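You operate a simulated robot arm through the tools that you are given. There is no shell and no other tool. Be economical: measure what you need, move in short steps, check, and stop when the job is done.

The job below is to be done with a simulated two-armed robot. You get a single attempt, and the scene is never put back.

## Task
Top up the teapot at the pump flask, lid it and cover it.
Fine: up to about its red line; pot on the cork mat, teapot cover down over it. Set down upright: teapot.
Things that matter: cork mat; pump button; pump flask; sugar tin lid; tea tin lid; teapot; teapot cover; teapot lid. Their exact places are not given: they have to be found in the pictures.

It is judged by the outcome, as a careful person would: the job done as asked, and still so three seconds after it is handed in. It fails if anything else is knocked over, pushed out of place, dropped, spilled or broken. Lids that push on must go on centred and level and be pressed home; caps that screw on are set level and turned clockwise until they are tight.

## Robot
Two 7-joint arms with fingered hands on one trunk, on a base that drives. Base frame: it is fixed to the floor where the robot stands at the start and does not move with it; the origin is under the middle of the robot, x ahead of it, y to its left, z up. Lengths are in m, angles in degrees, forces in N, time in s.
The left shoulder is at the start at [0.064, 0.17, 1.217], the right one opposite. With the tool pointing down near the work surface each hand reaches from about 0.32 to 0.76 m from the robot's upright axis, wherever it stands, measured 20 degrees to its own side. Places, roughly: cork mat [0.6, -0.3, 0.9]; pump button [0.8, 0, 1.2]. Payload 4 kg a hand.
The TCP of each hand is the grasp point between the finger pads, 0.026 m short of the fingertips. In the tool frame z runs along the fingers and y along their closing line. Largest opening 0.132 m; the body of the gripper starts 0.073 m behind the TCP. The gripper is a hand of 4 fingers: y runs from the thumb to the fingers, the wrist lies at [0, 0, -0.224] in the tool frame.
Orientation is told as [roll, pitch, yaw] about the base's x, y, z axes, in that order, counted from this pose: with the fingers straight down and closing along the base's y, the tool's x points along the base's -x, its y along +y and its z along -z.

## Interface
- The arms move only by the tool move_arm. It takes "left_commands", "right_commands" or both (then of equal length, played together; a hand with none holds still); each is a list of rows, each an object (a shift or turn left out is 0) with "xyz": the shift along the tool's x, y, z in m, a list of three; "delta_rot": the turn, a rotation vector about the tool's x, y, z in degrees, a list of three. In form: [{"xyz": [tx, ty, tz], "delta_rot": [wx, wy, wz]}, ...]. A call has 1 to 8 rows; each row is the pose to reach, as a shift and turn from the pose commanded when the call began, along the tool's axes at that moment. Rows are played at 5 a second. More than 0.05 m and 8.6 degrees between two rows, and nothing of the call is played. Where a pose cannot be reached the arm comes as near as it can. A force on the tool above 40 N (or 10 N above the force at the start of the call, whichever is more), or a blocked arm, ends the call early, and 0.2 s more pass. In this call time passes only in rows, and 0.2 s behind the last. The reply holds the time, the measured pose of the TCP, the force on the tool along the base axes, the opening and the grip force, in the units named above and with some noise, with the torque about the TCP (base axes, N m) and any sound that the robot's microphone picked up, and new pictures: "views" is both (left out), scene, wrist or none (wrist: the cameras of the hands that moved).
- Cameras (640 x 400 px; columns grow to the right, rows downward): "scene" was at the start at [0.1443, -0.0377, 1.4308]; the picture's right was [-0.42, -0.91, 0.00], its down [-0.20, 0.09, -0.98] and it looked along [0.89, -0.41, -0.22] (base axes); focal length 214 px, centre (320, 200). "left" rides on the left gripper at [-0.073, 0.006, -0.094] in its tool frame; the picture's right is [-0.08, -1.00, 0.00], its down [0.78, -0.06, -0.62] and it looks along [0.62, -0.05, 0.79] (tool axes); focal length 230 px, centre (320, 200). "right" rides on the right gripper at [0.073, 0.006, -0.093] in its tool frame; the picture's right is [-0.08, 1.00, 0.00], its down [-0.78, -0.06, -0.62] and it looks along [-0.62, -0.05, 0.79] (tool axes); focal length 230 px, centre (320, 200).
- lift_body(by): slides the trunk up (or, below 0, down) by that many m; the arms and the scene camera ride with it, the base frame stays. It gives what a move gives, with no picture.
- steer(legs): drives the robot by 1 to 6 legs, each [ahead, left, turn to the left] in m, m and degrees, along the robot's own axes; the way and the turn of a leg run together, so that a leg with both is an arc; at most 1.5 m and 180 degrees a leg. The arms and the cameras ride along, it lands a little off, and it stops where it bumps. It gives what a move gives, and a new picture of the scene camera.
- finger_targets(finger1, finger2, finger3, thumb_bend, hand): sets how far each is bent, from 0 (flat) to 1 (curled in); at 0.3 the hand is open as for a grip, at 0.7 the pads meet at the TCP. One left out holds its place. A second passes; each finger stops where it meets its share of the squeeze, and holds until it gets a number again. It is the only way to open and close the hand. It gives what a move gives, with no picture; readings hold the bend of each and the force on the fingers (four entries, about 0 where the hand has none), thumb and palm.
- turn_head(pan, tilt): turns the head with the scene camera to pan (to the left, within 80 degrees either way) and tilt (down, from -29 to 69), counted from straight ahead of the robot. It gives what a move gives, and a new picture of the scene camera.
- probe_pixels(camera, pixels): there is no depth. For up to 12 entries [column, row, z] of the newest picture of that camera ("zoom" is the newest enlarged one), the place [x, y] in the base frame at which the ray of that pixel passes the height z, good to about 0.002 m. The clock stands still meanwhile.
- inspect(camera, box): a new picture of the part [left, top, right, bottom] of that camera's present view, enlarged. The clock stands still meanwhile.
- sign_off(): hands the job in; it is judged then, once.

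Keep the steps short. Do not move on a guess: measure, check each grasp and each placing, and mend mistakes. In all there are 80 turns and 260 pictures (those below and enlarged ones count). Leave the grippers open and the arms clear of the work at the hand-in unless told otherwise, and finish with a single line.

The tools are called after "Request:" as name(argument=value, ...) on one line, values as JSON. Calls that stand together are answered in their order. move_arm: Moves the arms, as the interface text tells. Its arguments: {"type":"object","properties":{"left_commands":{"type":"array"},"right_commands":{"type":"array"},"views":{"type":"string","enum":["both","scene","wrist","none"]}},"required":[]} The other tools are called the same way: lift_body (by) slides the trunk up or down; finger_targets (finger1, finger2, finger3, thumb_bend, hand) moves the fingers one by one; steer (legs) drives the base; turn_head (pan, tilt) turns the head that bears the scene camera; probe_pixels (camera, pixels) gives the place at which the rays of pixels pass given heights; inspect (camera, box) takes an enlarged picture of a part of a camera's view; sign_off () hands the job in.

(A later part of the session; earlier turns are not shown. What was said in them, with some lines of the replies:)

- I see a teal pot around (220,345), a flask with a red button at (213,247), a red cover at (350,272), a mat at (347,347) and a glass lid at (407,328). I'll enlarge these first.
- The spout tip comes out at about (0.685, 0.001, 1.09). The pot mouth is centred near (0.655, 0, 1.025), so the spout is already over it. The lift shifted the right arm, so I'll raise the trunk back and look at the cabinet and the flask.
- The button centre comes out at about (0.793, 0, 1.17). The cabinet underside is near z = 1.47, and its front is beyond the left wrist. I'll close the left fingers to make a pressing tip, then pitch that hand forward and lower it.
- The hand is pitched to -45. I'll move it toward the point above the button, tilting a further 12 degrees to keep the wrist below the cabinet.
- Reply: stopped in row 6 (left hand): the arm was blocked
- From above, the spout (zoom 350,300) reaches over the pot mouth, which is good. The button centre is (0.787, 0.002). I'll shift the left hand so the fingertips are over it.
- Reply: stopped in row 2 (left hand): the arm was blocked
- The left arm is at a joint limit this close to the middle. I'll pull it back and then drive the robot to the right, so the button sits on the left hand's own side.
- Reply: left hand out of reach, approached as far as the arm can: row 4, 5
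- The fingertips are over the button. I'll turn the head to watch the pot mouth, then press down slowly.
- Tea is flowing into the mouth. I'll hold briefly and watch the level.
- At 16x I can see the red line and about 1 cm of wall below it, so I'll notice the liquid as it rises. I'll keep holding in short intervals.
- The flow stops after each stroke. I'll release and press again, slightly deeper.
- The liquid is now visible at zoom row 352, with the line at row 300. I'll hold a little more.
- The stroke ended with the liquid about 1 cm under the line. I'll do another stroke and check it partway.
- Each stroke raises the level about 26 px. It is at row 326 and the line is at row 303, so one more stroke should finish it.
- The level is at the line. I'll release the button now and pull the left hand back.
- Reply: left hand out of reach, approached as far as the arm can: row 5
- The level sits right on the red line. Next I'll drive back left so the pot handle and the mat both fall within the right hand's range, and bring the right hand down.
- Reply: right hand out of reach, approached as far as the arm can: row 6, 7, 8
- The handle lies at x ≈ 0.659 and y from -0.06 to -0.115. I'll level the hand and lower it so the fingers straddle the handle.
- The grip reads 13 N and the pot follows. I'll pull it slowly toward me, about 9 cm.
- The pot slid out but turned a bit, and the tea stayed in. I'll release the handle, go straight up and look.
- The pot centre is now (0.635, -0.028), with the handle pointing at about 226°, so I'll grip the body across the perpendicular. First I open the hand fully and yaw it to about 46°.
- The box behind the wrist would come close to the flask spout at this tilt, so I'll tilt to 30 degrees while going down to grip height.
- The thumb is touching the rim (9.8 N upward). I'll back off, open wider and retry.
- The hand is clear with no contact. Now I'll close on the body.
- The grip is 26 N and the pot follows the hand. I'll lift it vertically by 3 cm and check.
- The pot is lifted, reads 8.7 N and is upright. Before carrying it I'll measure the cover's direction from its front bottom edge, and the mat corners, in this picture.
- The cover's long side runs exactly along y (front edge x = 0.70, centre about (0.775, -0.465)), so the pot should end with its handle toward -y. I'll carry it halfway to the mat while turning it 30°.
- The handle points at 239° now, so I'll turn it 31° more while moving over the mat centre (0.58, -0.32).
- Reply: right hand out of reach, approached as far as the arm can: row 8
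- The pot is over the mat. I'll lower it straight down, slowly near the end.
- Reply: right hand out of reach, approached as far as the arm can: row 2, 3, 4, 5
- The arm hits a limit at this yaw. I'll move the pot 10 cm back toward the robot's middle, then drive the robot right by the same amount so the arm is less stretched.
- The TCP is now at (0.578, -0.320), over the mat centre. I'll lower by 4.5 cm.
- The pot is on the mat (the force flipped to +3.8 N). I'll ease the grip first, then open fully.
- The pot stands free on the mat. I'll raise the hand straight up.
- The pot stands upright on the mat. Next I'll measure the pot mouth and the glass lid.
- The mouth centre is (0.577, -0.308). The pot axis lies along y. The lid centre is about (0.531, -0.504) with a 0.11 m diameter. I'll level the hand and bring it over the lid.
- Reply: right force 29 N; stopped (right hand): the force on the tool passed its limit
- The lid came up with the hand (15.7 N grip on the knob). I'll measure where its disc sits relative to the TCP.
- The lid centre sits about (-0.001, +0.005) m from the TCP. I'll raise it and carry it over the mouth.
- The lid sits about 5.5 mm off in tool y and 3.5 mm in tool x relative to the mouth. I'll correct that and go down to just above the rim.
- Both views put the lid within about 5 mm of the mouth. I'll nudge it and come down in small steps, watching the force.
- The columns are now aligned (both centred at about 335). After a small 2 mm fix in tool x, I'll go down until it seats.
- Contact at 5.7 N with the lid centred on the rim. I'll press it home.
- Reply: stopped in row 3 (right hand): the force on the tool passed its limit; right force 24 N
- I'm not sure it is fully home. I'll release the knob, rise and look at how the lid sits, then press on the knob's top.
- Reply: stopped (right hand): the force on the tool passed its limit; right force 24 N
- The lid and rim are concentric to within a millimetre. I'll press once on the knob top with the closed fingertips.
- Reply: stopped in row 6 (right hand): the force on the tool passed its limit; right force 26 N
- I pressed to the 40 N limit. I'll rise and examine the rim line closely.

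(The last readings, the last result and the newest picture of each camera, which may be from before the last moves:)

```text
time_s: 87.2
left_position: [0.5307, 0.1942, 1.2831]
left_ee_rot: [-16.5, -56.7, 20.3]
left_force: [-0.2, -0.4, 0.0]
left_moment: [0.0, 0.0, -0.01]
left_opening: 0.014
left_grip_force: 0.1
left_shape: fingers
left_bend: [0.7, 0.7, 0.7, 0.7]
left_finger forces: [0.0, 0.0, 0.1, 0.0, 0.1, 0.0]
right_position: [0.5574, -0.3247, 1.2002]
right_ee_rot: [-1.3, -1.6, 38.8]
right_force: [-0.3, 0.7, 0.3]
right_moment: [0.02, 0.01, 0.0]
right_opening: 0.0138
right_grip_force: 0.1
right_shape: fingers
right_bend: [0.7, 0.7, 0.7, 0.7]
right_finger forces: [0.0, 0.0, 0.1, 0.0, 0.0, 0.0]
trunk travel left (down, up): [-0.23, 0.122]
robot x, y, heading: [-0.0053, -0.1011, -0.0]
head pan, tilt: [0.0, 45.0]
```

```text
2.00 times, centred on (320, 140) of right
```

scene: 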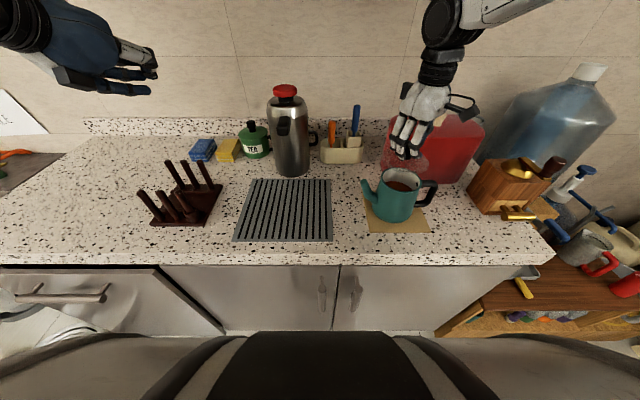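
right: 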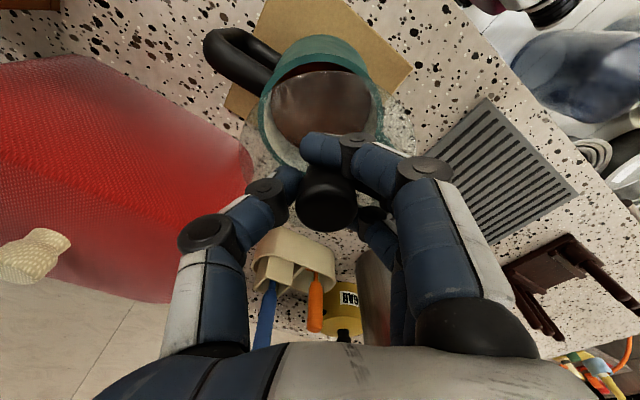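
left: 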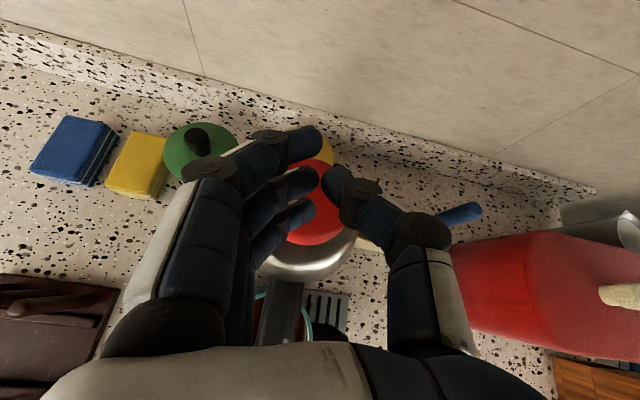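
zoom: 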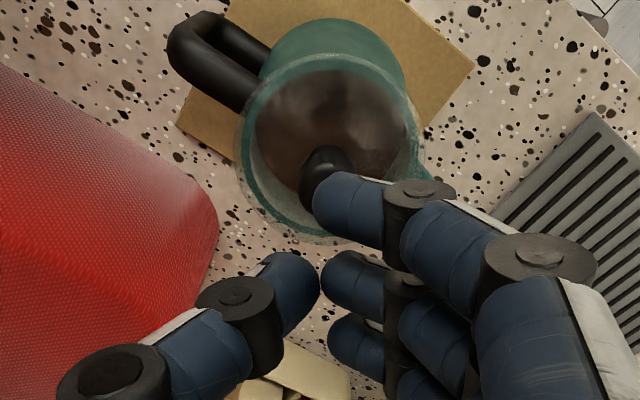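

The lid sits level and centred on the rim with an even overhang. Next is the cover. I'll drive right a little and turn the right hand to yaw 0 with a forward tilt, so the wrist stays out from under the cabinet.

Request:
steer(legs=[[0, -0.1, 0]])

Request:
move_arm(right_commands=[{"xyz": [0.01, 0.005, 0], "delta_rot": [0, 0, 7.8]}, {"xyz": [0.02, 0.015, -0.01], "delta_rot": [0, 0, 15.6]}, {"xyz": [0.035, 0.025, -0.02], "delta_rot": [0, 0, 23.4]}, {"xyz": [0.05, 0.035, -0.03], "delta_rot": [0, 0, 31.2]}, {"xyz": [0.06, 0.045, -0.04], "delta_rot": [0, 0, 39]}], views="none")

Request:
move_arm(right_commands=[{"xyz": [0, 0, 0], "delta_rot": [0, -7.2, 0]}, {"xyz": [0, 0, 0], "delta_rot": [0, -14.4, 0]}, {"xyz": [0, 0, 0], "delta_rot": [0, -21.6, 0]}, {"xyz": [0, 0, 0], "delta_rot": [0, -28.8, 0]}, {"xyz": [0, 0, 0], "delta_rot": [0, -36, 0]}, {"xyz": [0, 0, 0], "delta_rot": [0, -43.2, 0]}, {"xyz": [0, 0, 0], "delta_rot": [0, -50, 0]}], views="both")

```text
time_s: 88.4
left_position: [0.5312, 0.0967, 1.283]
left_ee_rot: [-16.5, -56.6, 20.3]
left_force: [-0.5, -0.1, 0.2]
left_moment: [0.0, -0.02, 0.0]
left_opening: 0.0143
left_grip_force: 0.1
left_shape: fingers
left_bend: [0.7, 0.7, 0.7, 0.7]
left_finger forces: [0.1, 0.0, 0.1, 0.0, 0.0, 0.0]
right_position: [0.5602, -0.4242, 1.1989]
right_ee_rot: [-1.3, -1.5, 38.9]
right_force: [0.1, 0.5, -1.1]
right_moment: [0.04, -0.01, 0.02]
right_opening: 0.0137
right_grip_force: 0.0
right_shape: fingers
right_bend: [0.7, 0.7, 0.7, 0.7]
right_finger forces: [0.0, 0.1, 0.1, 0.0, 0.1, 0.0]
trunk travel left (down, up): [-0.23, 0.122]
robot x, y, heading: [-0.0031, -0.1979, 0.0]
head pan, tilt: [0.0, 45.0]
```

scene: 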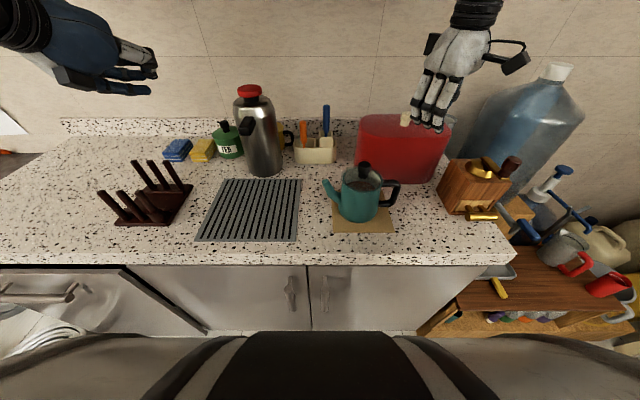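

```text
time_s: 89.6
left_position: [0.5317, 0.0979, 1.2834]
left_ee_rot: [-16.5, -56.7, 20.4]
left_force: [0.0, -0.1, 1.4]
left_moment: [0.01, 0.03, -0.02]
left_opening: 0.0146
left_grip_force: 0.0
left_shape: fingers
left_bend: [0.7, 0.7, 0.7, 0.7]
left_finger forces: [0.0, 0.1, 0.1, 0.0, 0.0, 0.0]
right_position: [0.4808, -0.4256, 1.238]
right_ee_rot: [-0.1, -1.9, -0.3]
right_force: [-0.7, 1.2, -0.5]
right_moment: [0.04, -0.01, 0.0]
right_opening: 0.0136
right_grip_force: 0.0
right_shape: fingers
right_bend: [0.7, 0.7, 0.7, 0.7]
right_finger forces: [0.1, 0.0, 0.0, 0.0, 0.0, 0.0]
trunk travel left (down, up): [-0.23, 0.122]
robot x, y, heading: [-0.0005, -0.2021, 0.2]
head pan, tilt: [0.0, 45.0]
```

```text
time_s: 91.2
left_position: [0.5317, 0.0968, 1.283]
left_ee_rot: [-16.5, -56.7, 20.3]
left_force: [0.3, 0.0, 0.5]
left_moment: [0.01, 0.02, 0.0]
left_opening: 0.0143
left_grip_force: 0.1
left_shape: fingers
left_bend: [0.7, 0.7, 0.7, 0.7]
left_finger forces: [0.1, 0.1, 0.0, 0.1, 0.0, 0.0]
right_position: [0.4818, -0.4254, 1.2384]
right_ee_rot: [0.2, -52.1, -0.2]
right_force: [-0.8, 1.1, -0.3]
right_moment: [0.0, -0.01, 0.0]
right_opening: 0.0135
right_grip_force: 0.0
right_shape: fingers
right_bend: [0.7, 0.7, 0.7, 0.7]
right_finger forces: [0.0, 0.1, 0.1, 0.0, 0.0, 0.1]
trunk travel left (down, up): [-0.23, 0.122]
robot x, y, heading: [-0.0008, -0.2009, 0.0]
head pan, tilt: [0.0, 45.0]
```

scene: 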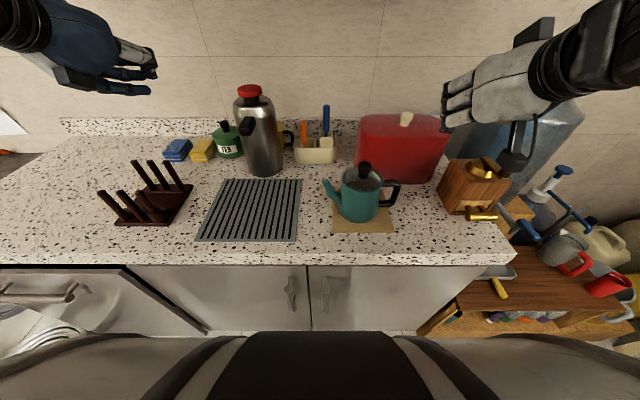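
right: 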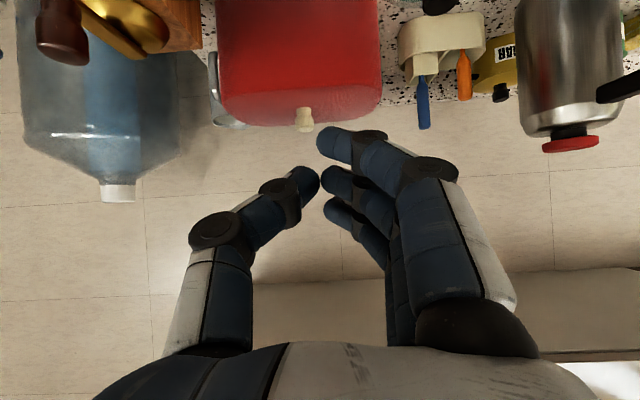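

Request:
probe_pixels(camera="right", pixels=[[304, 118, 1.08], [304, 118, 1.1], [304, 118, 1.12], [293, 118, 1.1], [315, 118, 1.1], [304, 108, 1.1], [304, 131, 1.1], [255, 118, 1.08], [360, 112, 1.08]])

Request:
inspect(camera="scene", box=[345, 95, 465, 195])

Request:
probe_pixels(camera="scene", pixels=[[406, 119, 1.08], [406, 119, 1.1], [406, 119, 1.12]])

Request:
inspect(camera="right", box=[200, 40, 400, 180])

```text
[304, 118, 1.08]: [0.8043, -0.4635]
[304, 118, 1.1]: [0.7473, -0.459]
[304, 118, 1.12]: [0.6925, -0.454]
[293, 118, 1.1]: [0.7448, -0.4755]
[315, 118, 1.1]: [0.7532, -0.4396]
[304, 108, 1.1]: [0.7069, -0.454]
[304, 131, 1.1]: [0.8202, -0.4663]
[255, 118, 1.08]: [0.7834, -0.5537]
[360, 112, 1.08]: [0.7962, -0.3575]
```

```text
4.00 times, centred on (405, 145) of scene
```

zoom: 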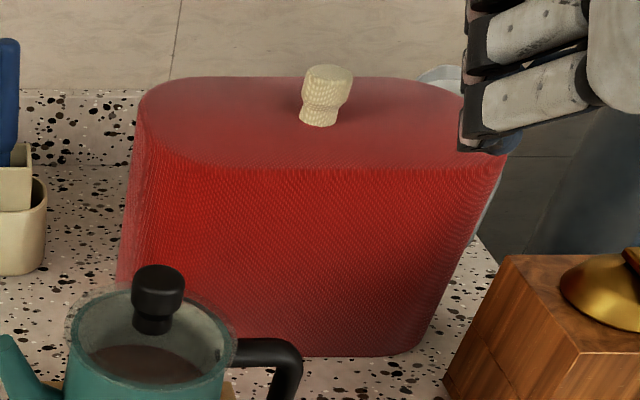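

```text
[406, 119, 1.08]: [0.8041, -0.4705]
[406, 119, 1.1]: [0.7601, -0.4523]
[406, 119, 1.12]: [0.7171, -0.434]
```

```text
2.86 times, centred on (300, 110) of right
5 turns are left
```

zoom: 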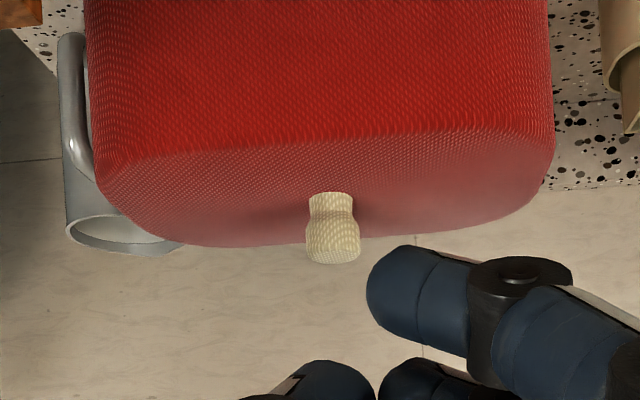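

The knob triangulates to about (0.77, -0.46, 1.095). With few turns left I'll bundle the steps: curl the lowest finger away, approach along the tool axis, grip the knob, and lift straight up enough to clear the lid knob.

Request:
finger_targets(hand="right", finger1=1.0, finger2=0.45, finger3=0.45, thumb_bend=0.45)

Request:
move_arm(right_commands=[{"xyz": [-0.0114, -0.0057, 0.037]}, {"xyz": [-0.0228, -0.0113, 0.074]}, {"xyz": [-0.0342, -0.017, 0.111]}, {"xyz": [-0.0455, -0.0227, 0.148]}, {"xyz": [-0.0569, -0.0283, 0.185]}, {"xyz": [-0.0683, -0.034, 0.222]}], views="none")

Request:
move_arm(right_commands=[{"xyz": [0, 0, 0.03]}, {"xyz": [0, 0, 0.06]}, {"xyz": [0, 0, 0.09]}], views="wrist")

Request:
finger_targets(hand="right", finger2=0.8, finger3=0.8, thumb_bend=0.8)

Request:
move_arm(right_commands=[{"xyz": [-0.024, 0, -0.019]}, {"xyz": [-0.0486, 0, -0.038]}, {"xyz": [-0.0729, 0, -0.057]}, {"xyz": [-0.0972, 0, -0.076]}, {"xyz": [-0.1215, 0, -0.095]}, {"xyz": [-0.1497, 0, -0.117]}], views="both")

Request:
inspect(camera="scene", box=[310, 40, 490, 230])

```text
time_s: 92.2
left_position: [0.5326, 0.0967, 1.2822]
left_ee_rot: [-16.5, -56.6, 20.4]
left_force: [0.3, 0.4, 0.7]
left_moment: [-0.01, 0.02, 0.01]
left_opening: 0.0144
left_grip_force: 0.1
left_shape: fingers
left_bend: [0.7, 0.7, 0.7, 0.7]
left_finger forces: [0.2, 0.0, 0.0, 0.0, 0.0, 0.0]
right_position: [0.4815, -0.427, 1.2383]
right_ee_rot: [0.1, -52.0, -0.2]
right_force: [0.0, -0.7, 1.2]
right_moment: [-0.02, 0.01, 0.05]
right_opening: 0.0502
right_grip_force: 0.0
right_shape: fingers
right_bend: [1.0, 0.45, 0.45, 0.45]
right_finger forces: [0.1, 0.1, 0.0, 0.0, 0.0, 0.0]
trunk travel left (down, up): [-0.23, 0.122]
robot x, y, heading: [-0.0005, -0.1987, 0.3]
head pan, tilt: [0.0, 45.0]
```

```text
time_s: 93.6
left_position: [0.5332, 0.0972, 1.2826]
left_ee_rot: [-16.4, -56.6, 20.4]
left_force: [-0.2, 0.1, 0.3]
left_moment: [0.0, -0.03, 0.01]
left_opening: 0.0142
left_grip_force: 0.1
left_shape: fingers
left_bend: [0.7, 0.7, 0.7, 0.7]
left_finger forces: [0.0, 0.0, 0.0, 0.1, 0.1, 0.0]
right_position: [0.7019, -0.4593, 1.1543]
right_ee_rot: [0.1, -52.0, -0.2]
right_force: [0.4, -0.1, 0.4]
right_moment: [0.0, 0.02, 0.04]
right_opening: 0.0502
right_grip_force: 0.0
right_shape: fingers
right_bend: [1.0, 0.45, 0.45, 0.45]
right_finger forces: [0.0, 0.0, 0.0, 0.1, 0.0, 0.1]
trunk travel left (down, up): [-0.23, 0.122]
robot x, y, heading: [0.0013, -0.1983, 0.1]
head pan, tilt: [0.0, 45.0]
```

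```text
time_s: 94.4
left_position: [0.5321, 0.0976, 1.282]
left_ee_rot: [-16.5, -56.6, 20.3]
left_force: [-0.1, -0.1, -0.1]
left_moment: [0.0, 0.0, 0.01]
left_opening: 0.0142
left_grip_force: 0.0
left_shape: fingers
left_bend: [0.7, 0.7, 0.7, 0.7]
left_finger forces: [0.0, 0.0, 0.0, 0.0, 0.0, 0.0]
right_position: [0.7723, -0.4615, 1.099]
right_ee_rot: [-0.1, -52.0, -0.1]
right_force: [1.6, 0.2, 1.9]
right_moment: [-0.1, -0.08, 0.06]
right_opening: 0.0507
right_grip_force: 0.3
right_shape: fingers
right_bend: [1.0, 0.45, 0.45, 0.45]
right_finger forces: [0.0, 0.1, 0.0, 0.0, 1.7, 0.0]
trunk travel left (down, up): [-0.23, 0.122]
robot x, y, heading: [0.0029, -0.2006, 0.2]
head pan, tilt: [0.0, 45.0]
```

right: 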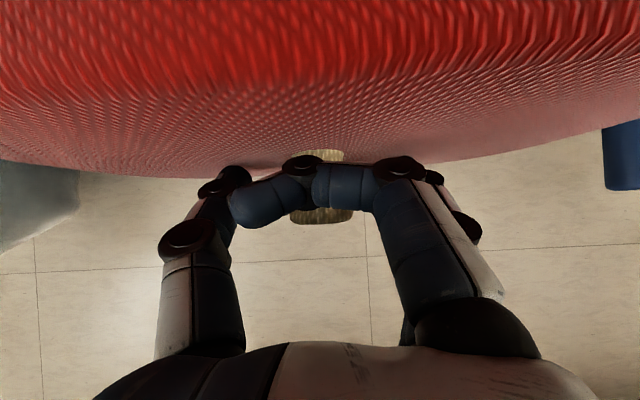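

```text
time_s: 95.4
left_position: [0.5313, 0.0969, 1.2827]
left_ee_rot: [-16.5, -56.6, 20.4]
left_force: [-0.3, 0.3, 0.7]
left_moment: [0.03, -0.04, 0.02]
left_opening: 0.0142
left_grip_force: 0.0
left_shape: fingers
left_bend: [0.7, 0.7, 0.7, 0.7]
left_finger forces: [0.1, 0.1, 0.0, 0.0, 0.0, 0.0]
right_position: [0.7723, -0.4595, 1.098]
right_ee_rot: [0.0, -52.0, -0.2]
right_force: [-0.2, 0.4, -0.6]
right_moment: [-0.02, 0.0, 0.02]
right_opening: 0.0396
right_grip_force: 17.3
right_shape: fingers
right_bend: [1.0, 0.67, 0.79, 0.73]
right_finger forces: [9.9, 10.0, 4.3, 0.1, 10.5, 0.0]
trunk travel left (down, up): [-0.23, 0.122]
robot x, y, heading: [0.0019, -0.1983, -0.0]
head pan, tilt: [0.0, 45.0]
```

```text
time_s: 96.8
left_position: [0.5327, 0.0977, 1.2831]
left_ee_rot: [-16.5, -56.6, 20.4]
left_force: [0.8, 0.9, 0.4]
left_moment: [-0.01, -0.01, -0.01]
left_opening: 0.0141
left_grip_force: 0.1
left_shape: fingers
left_bend: [0.7, 0.7, 0.7, 0.7]
left_finger forces: [0.1, 0.0, 0.0, 0.0, 0.1, 0.1]
right_position: [0.7678, -0.4588, 1.2895]
right_ee_rot: [0.1, -52.0, -0.1]
right_force: [-1.1, -0.4, -1.0]
right_moment: [-0.01, 0.02, 0.03]
right_opening: 0.0397
right_grip_force: 17.1
right_shape: fingers
right_bend: [1.0, 0.67, 0.79, 0.73]
right_finger forces: [10.8, 8.9, 4.0, 0.1, 10.4, 0.0]
trunk travel left (down, up): [-0.23, 0.122]
robot x, y, heading: [-0.0003, -0.1987, 0.1]
head pan, tilt: [0.0, 45.0]
```

scene: 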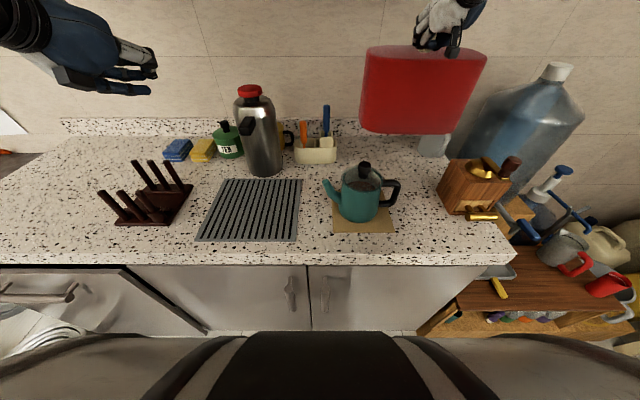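
right: 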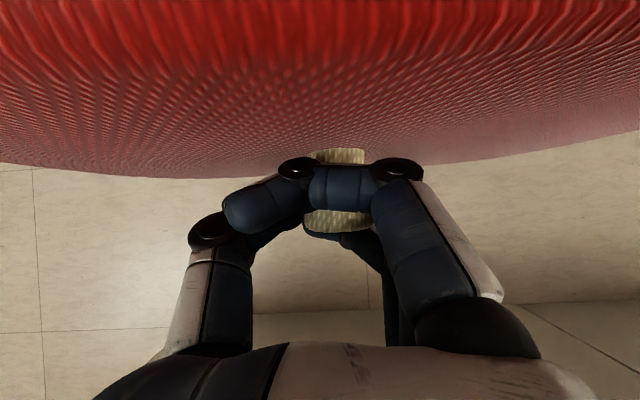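

```text
2.11 times, centred on (400, 135) of scene
4 turns are left
```

zoom: 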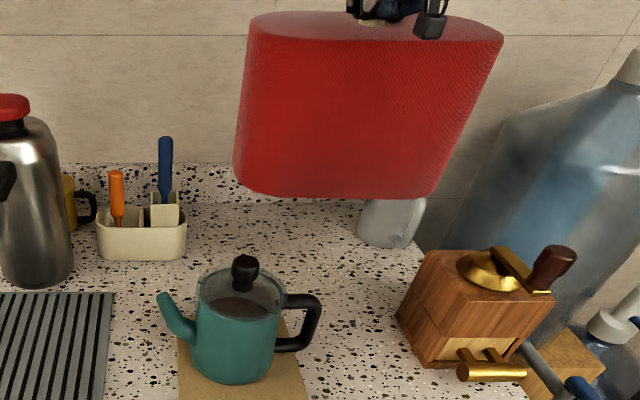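

The cover is up, level and clear of the lid knob (its bottom is at about z = 1.09). I'll probe its lower edge, then use the base to bring it over the pot without moving the arm.

Request:
probe_pixels(camera="zoom", pixels=[[280, 195, 1.091], [340, 198, 1.091], [400, 198, 1.091], [234, 165, 1.091], [434, 188, 1.091], [246, 30, 1.27], [503, 36, 1.27], [375, 46, 1.27], [244, 275, 1.05], [165, 300, 1.015], [321, 305, 1.0]])

Request:
steer(legs=[[-0.191, 0.149, 0]])

Request:
inspect(camera="scene", box=[310, 20, 490, 220])

Request:
inspect(camera="right", box=[0, 0, 640, 400])

```text
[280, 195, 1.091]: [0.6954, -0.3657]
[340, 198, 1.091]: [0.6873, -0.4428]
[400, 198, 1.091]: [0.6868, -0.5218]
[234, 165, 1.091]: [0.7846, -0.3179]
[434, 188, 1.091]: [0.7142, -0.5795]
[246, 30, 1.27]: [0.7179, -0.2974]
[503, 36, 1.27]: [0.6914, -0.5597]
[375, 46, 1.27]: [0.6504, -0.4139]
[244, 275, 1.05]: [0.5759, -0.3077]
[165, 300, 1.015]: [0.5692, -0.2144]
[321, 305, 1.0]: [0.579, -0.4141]
```

```text
time_s: 98.6
left_position: [0.3388, 0.2444, 1.2816]
left_ee_rot: [-16.4, -56.6, 20.1]
left_force: [-0.7, 0.3, 0.9]
left_moment: [-0.03, 0.0, 0.0]
left_opening: 0.0141
left_grip_force: 0.1
left_shape: fingers
left_bend: [0.7, 0.7, 0.7, 0.7]
left_finger forces: [0.0, 0.0, 0.0, 0.1, 0.0, 0.0]
right_position: [0.5734, -0.3147, 1.2888]
right_ee_rot: [0.1, -52.0, -0.4]
right_force: [0.0, 0.8, -1.0]
right_moment: [-0.02, -0.02, -0.01]
right_opening: 0.0395
right_grip_force: 17.2
right_shape: fingers
right_bend: [1.0, 0.67, 0.79, 0.73]
right_finger forces: [10.8, 8.9, 4.0, 0.0, 10.4, 0.1]
trunk travel left (down, up): [-0.23, 0.122]
robot x, y, heading: [-0.1937, -0.0498, -0.1]
head pan, tilt: [0.0, 45.0]
```

scene: 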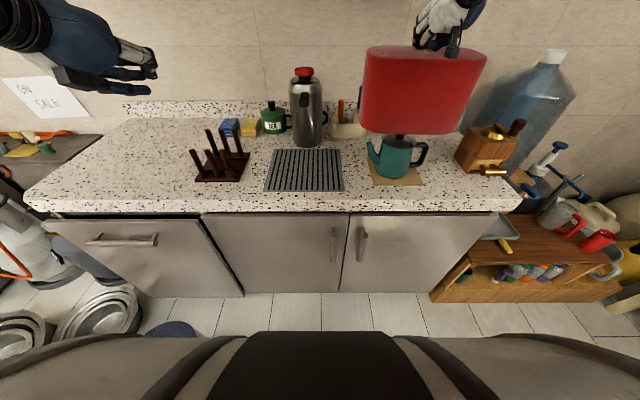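

```text
2.00 times, centred on (400, 120) of scene
```

zoom: 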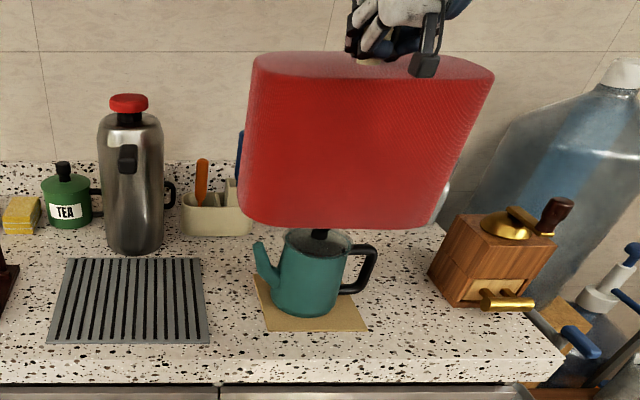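

```text
1.00 times, centred on (320, 200) of right
3 turns are left
```

zoom: 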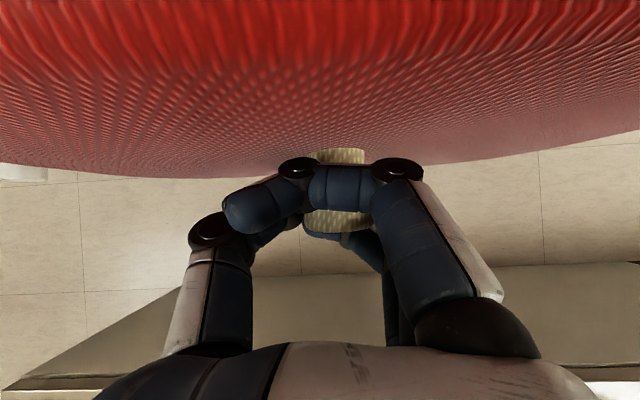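

The TCP is at (0.573, -0.315). The pot's middle is at (0.576, -0.314), so they line up. I'll lower the cover with a 2 mm sideways fix and check before letting go.

Request:
move_arm(right_commands=[{"xyz": [0.0158, 0.001, 0.0123]}, {"xyz": [0.0315, 0.002, 0.0246]}, {"xyz": [0.0473, 0.002, 0.037]}, {"xyz": [0.063, 0.002, 0.0493]}, {"xyz": [0.0788, 0.002, 0.0616]}], views="none")

Request:
inspect(camera="scene", box=[330, 40, 490, 220])

Request:
move_arm(right_commands=[{"xyz": [0.0118, 0, 0.0092]}, {"xyz": [0.0236, 0, 0.0185]}, {"xyz": [0.0355, 0, 0.0277]}, {"xyz": [0.0473, 0, 0.037]}, {"xyz": [0.0544, 0, 0.0425]}, {"xyz": [0.0615, 0, 0.0481]}, {"xyz": [0.0662, 0, 0.0518]}], views="both")

Request:
inspect(camera="scene", box=[330, 60, 490, 220])

```text
time_s: 99.8
left_position: [0.3406, 0.2442, 1.2825]
left_ee_rot: [-16.5, -56.6, 20.0]
left_force: [1.2, 0.3, -0.1]
left_moment: [0.0, 0.0, -0.01]
left_opening: 0.0144
left_grip_force: 0.0
left_shape: fingers
left_bend: [0.7, 0.7, 0.7, 0.7]
left_finger forces: [0.0, 0.0, 0.0, 0.0, 0.0, 0.0]
right_position: [0.5751, -0.3123, 1.1864]
right_ee_rot: [0.1, -52.0, -0.5]
right_force: [0.0, 0.1, 0.0]
right_moment: [0.02, -0.05, 0.01]
right_opening: 0.0398
right_grip_force: 17.1
right_shape: fingers
right_bend: [1.0, 0.67, 0.79, 0.73]
right_finger forces: [11.1, 8.9, 3.9, 0.1, 10.3, 0.1]
trunk travel left (down, up): [-0.23, 0.122]
robot x, y, heading: [-0.1912, -0.0477, -0.4]
head pan, tilt: [0.0, 45.0]
```

```text
2.22 times, centred on (410, 130) of scene
```

zoom: 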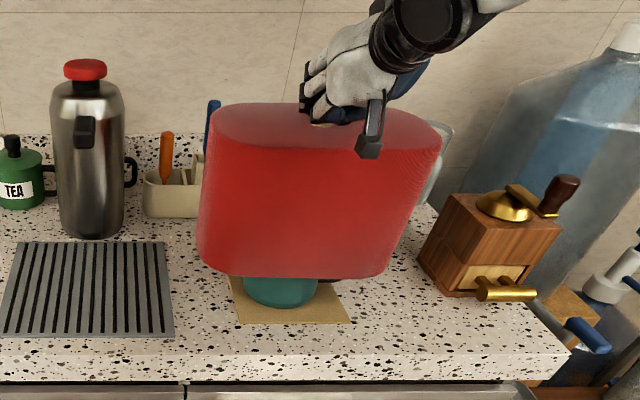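

```text
time_s: 101.4
left_position: [0.3408, 0.2434, 1.2821]
left_ee_rot: [-16.5, -56.6, 20.0]
left_force: [-0.6, 0.1, -0.2]
left_moment: [-0.03, 0.02, -0.01]
left_opening: 0.0144
left_grip_force: 0.1
left_shape: fingers
left_bend: [0.7, 0.7, 0.7, 0.7]
left_finger forces: [0.0, 0.0, 0.0, 0.0, 0.0, 0.0]
right_position: [0.5741, -0.3113, 1.1041]
right_ee_rot: [0.1, -52.0, -0.4]
right_force: [-0.4, 1.1, -1.0]
right_moment: [0.01, -0.01, 0.0]
right_opening: 0.0397
right_grip_force: 17.7
right_shape: fingers
right_bend: [1.0, 0.67, 0.79, 0.73]
right_finger forces: [11.2, 9.2, 3.8, 0.0, 10.3, 0.1]
trunk travel left (down, up): [-0.23, 0.122]
robot x, y, heading: [-0.1932, -0.0524, -0.1]
head pan, tilt: [0.0, 45.0]
```

scene: 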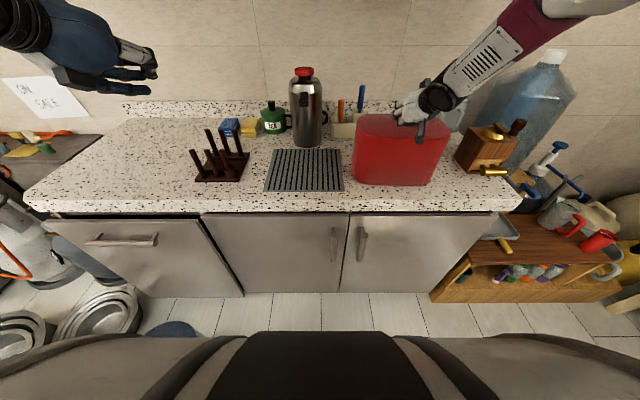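
right: 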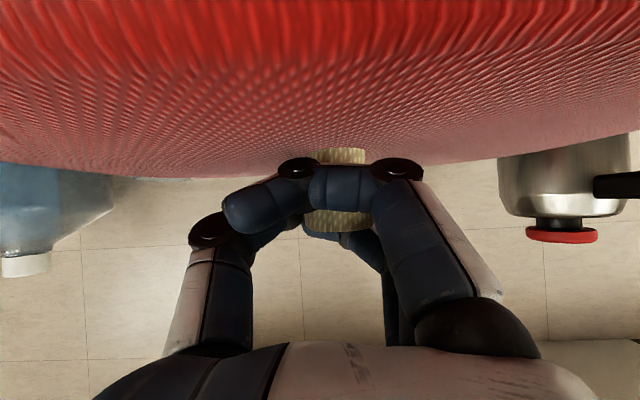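

```text
2.50 times, centred on (410, 140) of scene
2 turns are left
```

zoom: 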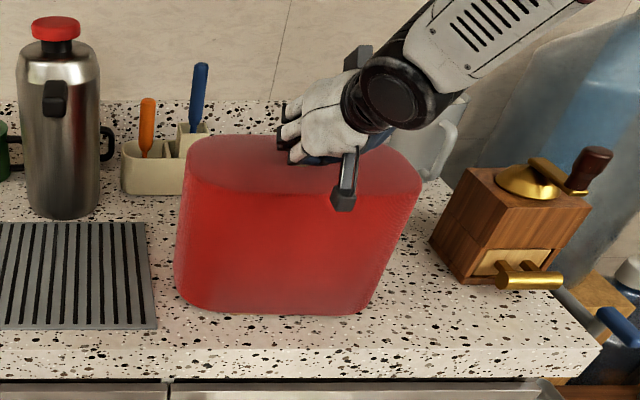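

The cover went down over the pot without touching it and hangs just above the mat. I'll set it the last few millimetres, open, back the hand off along its axis, retreat, and open both hands.

Request:
move_arm(right_commands=[{"xyz": [0.0016, 0, 0.0012]}, {"xyz": [0.0032, 0, 0.0025]}, {"xyz": [0.0047, 0, 0.0037]}], views="none")

Request:
finger_targets(hand="right", finger2=0.4, finger3=0.4, thumb_bend=0.4)

Request:
move_arm(right_commands=[{"xyz": [0, 0, -0.015]}, {"xyz": [0, 0, -0.03]}, {"xyz": [0, 0, -0.06]}, {"xyz": [-0.02, 0, -0.095]}, {"xyz": [-0.04, 0, -0.13]}], views="none")

Request:
finger_targets(hand="right", finger1=0.3, finger2=0.3, finger3=0.3, thumb_bend=0.3)

Request:
finger_targets(hand="left", finger1=0.3, finger2=0.3, finger3=0.3, thumb_bend=0.3)

Request:
inspect(camera="scene", box=[310, 60, 490, 220])

```text
time_s: 102.2
left_position: [0.338, 0.2441, 1.284]
left_ee_rot: [-16.7, -56.7, 20.1]
left_force: [-0.7, 0.0, -0.3]
left_moment: [0.0, 0.0, -0.02]
left_opening: 0.014
left_grip_force: 0.1
left_shape: fingers
left_bend: [0.7, 0.7, 0.7, 0.7]
left_finger forces: [0.0, 0.1, 0.0, 0.1, 0.0, 0.1]
right_position: [0.5734, -0.311, 1.1003]
right_ee_rot: [0.1, -52.3, -0.5]
right_force: [-2.2, 0.5, 9.6]
right_moment: [0.14, -0.03, 0.07]
right_opening: 0.0403
right_grip_force: 19.9
right_shape: fingers
right_bend: [1.0, 0.67, 0.79, 0.73]
right_finger forces: [12.2, 13.1, 4.0, 0.0, 11.2, 0.1]
trunk travel left (down, up): [-0.23, 0.122]
robot x, y, heading: [-0.1904, -0.0519, -0.3]
head pan, tilt: [0.0, 45.0]
```

```text
time_s: 103.2
left_position: [0.3373, 0.2455, 1.2844]
left_ee_rot: [-16.8, -56.9, 20.3]
left_force: [0.4, 0.5, -1.3]
left_moment: [-0.01, 0.0, 0.0]
left_opening: 0.0144
left_grip_force: 0.1
left_shape: fingers
left_bend: [0.7, 0.7, 0.7, 0.7]
left_finger forces: [0.0, 0.1, 0.0, 0.2, 0.0, 0.0]
right_position: [0.5754, -0.3097, 1.1044]
right_ee_rot: [0.0, -52.5, -0.4]
right_force: [0.3, 5.9, 29.0]
right_moment: [-0.93, -0.67, 0.31]
right_opening: 0.0521
right_grip_force: 15.7
right_shape: fingers
right_bend: [1.0, 0.4, 0.4, 0.43]
right_finger forces: [3.1, 4.9, 0.0, 0.1, 23.2, 0.0]
trunk travel left (down, up): [-0.23, 0.122]
robot x, y, heading: [-0.1886, -0.0491, -0.4]
head pan, tilt: [0.0, 45.0]
```

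```text
time_s: 104.4
left_position: [0.3389, 0.2436, 1.2828]
left_ee_rot: [-16.5, -56.6, 20.1]
left_force: [0.0, -0.4, -0.5]
left_moment: [0.0, 0.02, -0.04]
left_opening: 0.0143
left_grip_force: 0.0
left_shape: fingers
left_bend: [0.7, 0.7, 0.7, 0.7]
left_finger forces: [0.0, 0.0, 0.0, 0.1, 0.0, 0.0]
right_position: [0.4967, -0.3115, 1.2111]
right_ee_rot: [0.1, -52.1, -0.6]
right_force: [-0.7, 0.2, 0.0]
right_moment: [0.0, 0.01, 0.0]
right_opening: 0.0537
right_grip_force: 0.0
right_shape: fingers
right_bend: [1.0, 0.4, 0.4, 0.4]
right_finger forces: [0.0, 0.1, 0.1, 0.0, 0.0, 0.0]
trunk travel left (down, up): [-0.23, 0.122]
robot x, y, heading: [-0.1929, -0.053, -0.1]
head pan, tilt: [0.0, 45.0]
```

```text
time_s: 105.4
left_position: [0.3398, 0.2442, 1.2819]
left_ee_rot: [-16.5, -56.5, 20.0]
left_force: [0.0, 0.6, 0.1]
left_moment: [-0.02, -0.01, 0.02]
left_opening: 0.0143
left_grip_force: 0.0
left_shape: fingers
left_bend: [0.7, 0.7, 0.7, 0.7]
left_finger forces: [0.1, 0.1, 0.1, 0.1, 0.1, 0.1]
right_position: [0.4981, -0.311, 1.2118]
right_ee_rot: [0.1, -52.0, -0.6]
right_force: [-1.2, -0.1, -0.1]
right_moment: [0.0, 0.0, -0.04]
right_opening: 0.1357
right_grip_force: 0.1
right_shape: fingers
right_bend: [0.3, 0.3, 0.3, 0.3]
right_finger forces: [0.0, 0.1, 0.0, 0.1, 0.0, 0.0]
trunk travel left (down, up): [-0.23, 0.122]
robot x, y, heading: [-0.1949, -0.0496, -0.5]
head pan, tilt: [0.0, 45.0]
```

```text
time_s: 106.4
left_position: [0.3397, 0.2441, 1.2823]
left_ee_rot: [-16.4, -56.6, 20.0]
left_force: [-0.2, -0.6, 0.8]
left_moment: [0.01, -0.02, 0.03]
left_opening: 0.1358
left_grip_force: 0.1
left_shape: fingers
left_bend: [0.3, 0.3, 0.3, 0.3]
left_finger forces: [0.0, 0.1, 0.1, 0.1, 0.0, 0.0]
right_position: [0.4978, -0.311, 1.2107]
right_ee_rot: [0.1, -52.0, -0.5]
right_force: [-0.2, 0.1, -0.1]
right_moment: [0.01, 0.0, 0.03]
right_opening: 0.1358
right_grip_force: 0.1
right_shape: fingers
right_bend: [0.3, 0.3, 0.3, 0.3]
right_finger forces: [0.0, 0.0, 0.0, 0.1, 0.1, 0.0]
trunk travel left (down, up): [-0.23, 0.122]
robot x, y, heading: [-0.1949, -0.0511, -0.1]
head pan, tilt: [0.0, 45.0]
```

```text
2.50 times, centred on (400, 140) of scene
1 turns are left
```

zoom: 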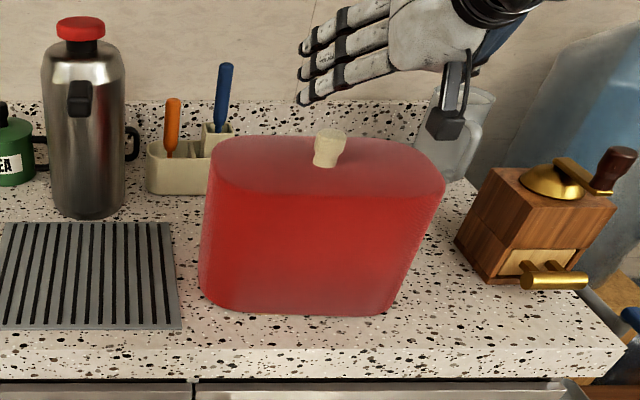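

The cover stands level over the lidded pot, both hands are open and the right one is clear, so I'm handing it in.

Request:
sign_off()

```text
The job is handed in.
```

The teapot is filled to its red line, lidded and on the cork mat with the cover down over it; the lid looked level and centred after I pressed it to the 40 N limit, but I got no separate sign that it is fully home.
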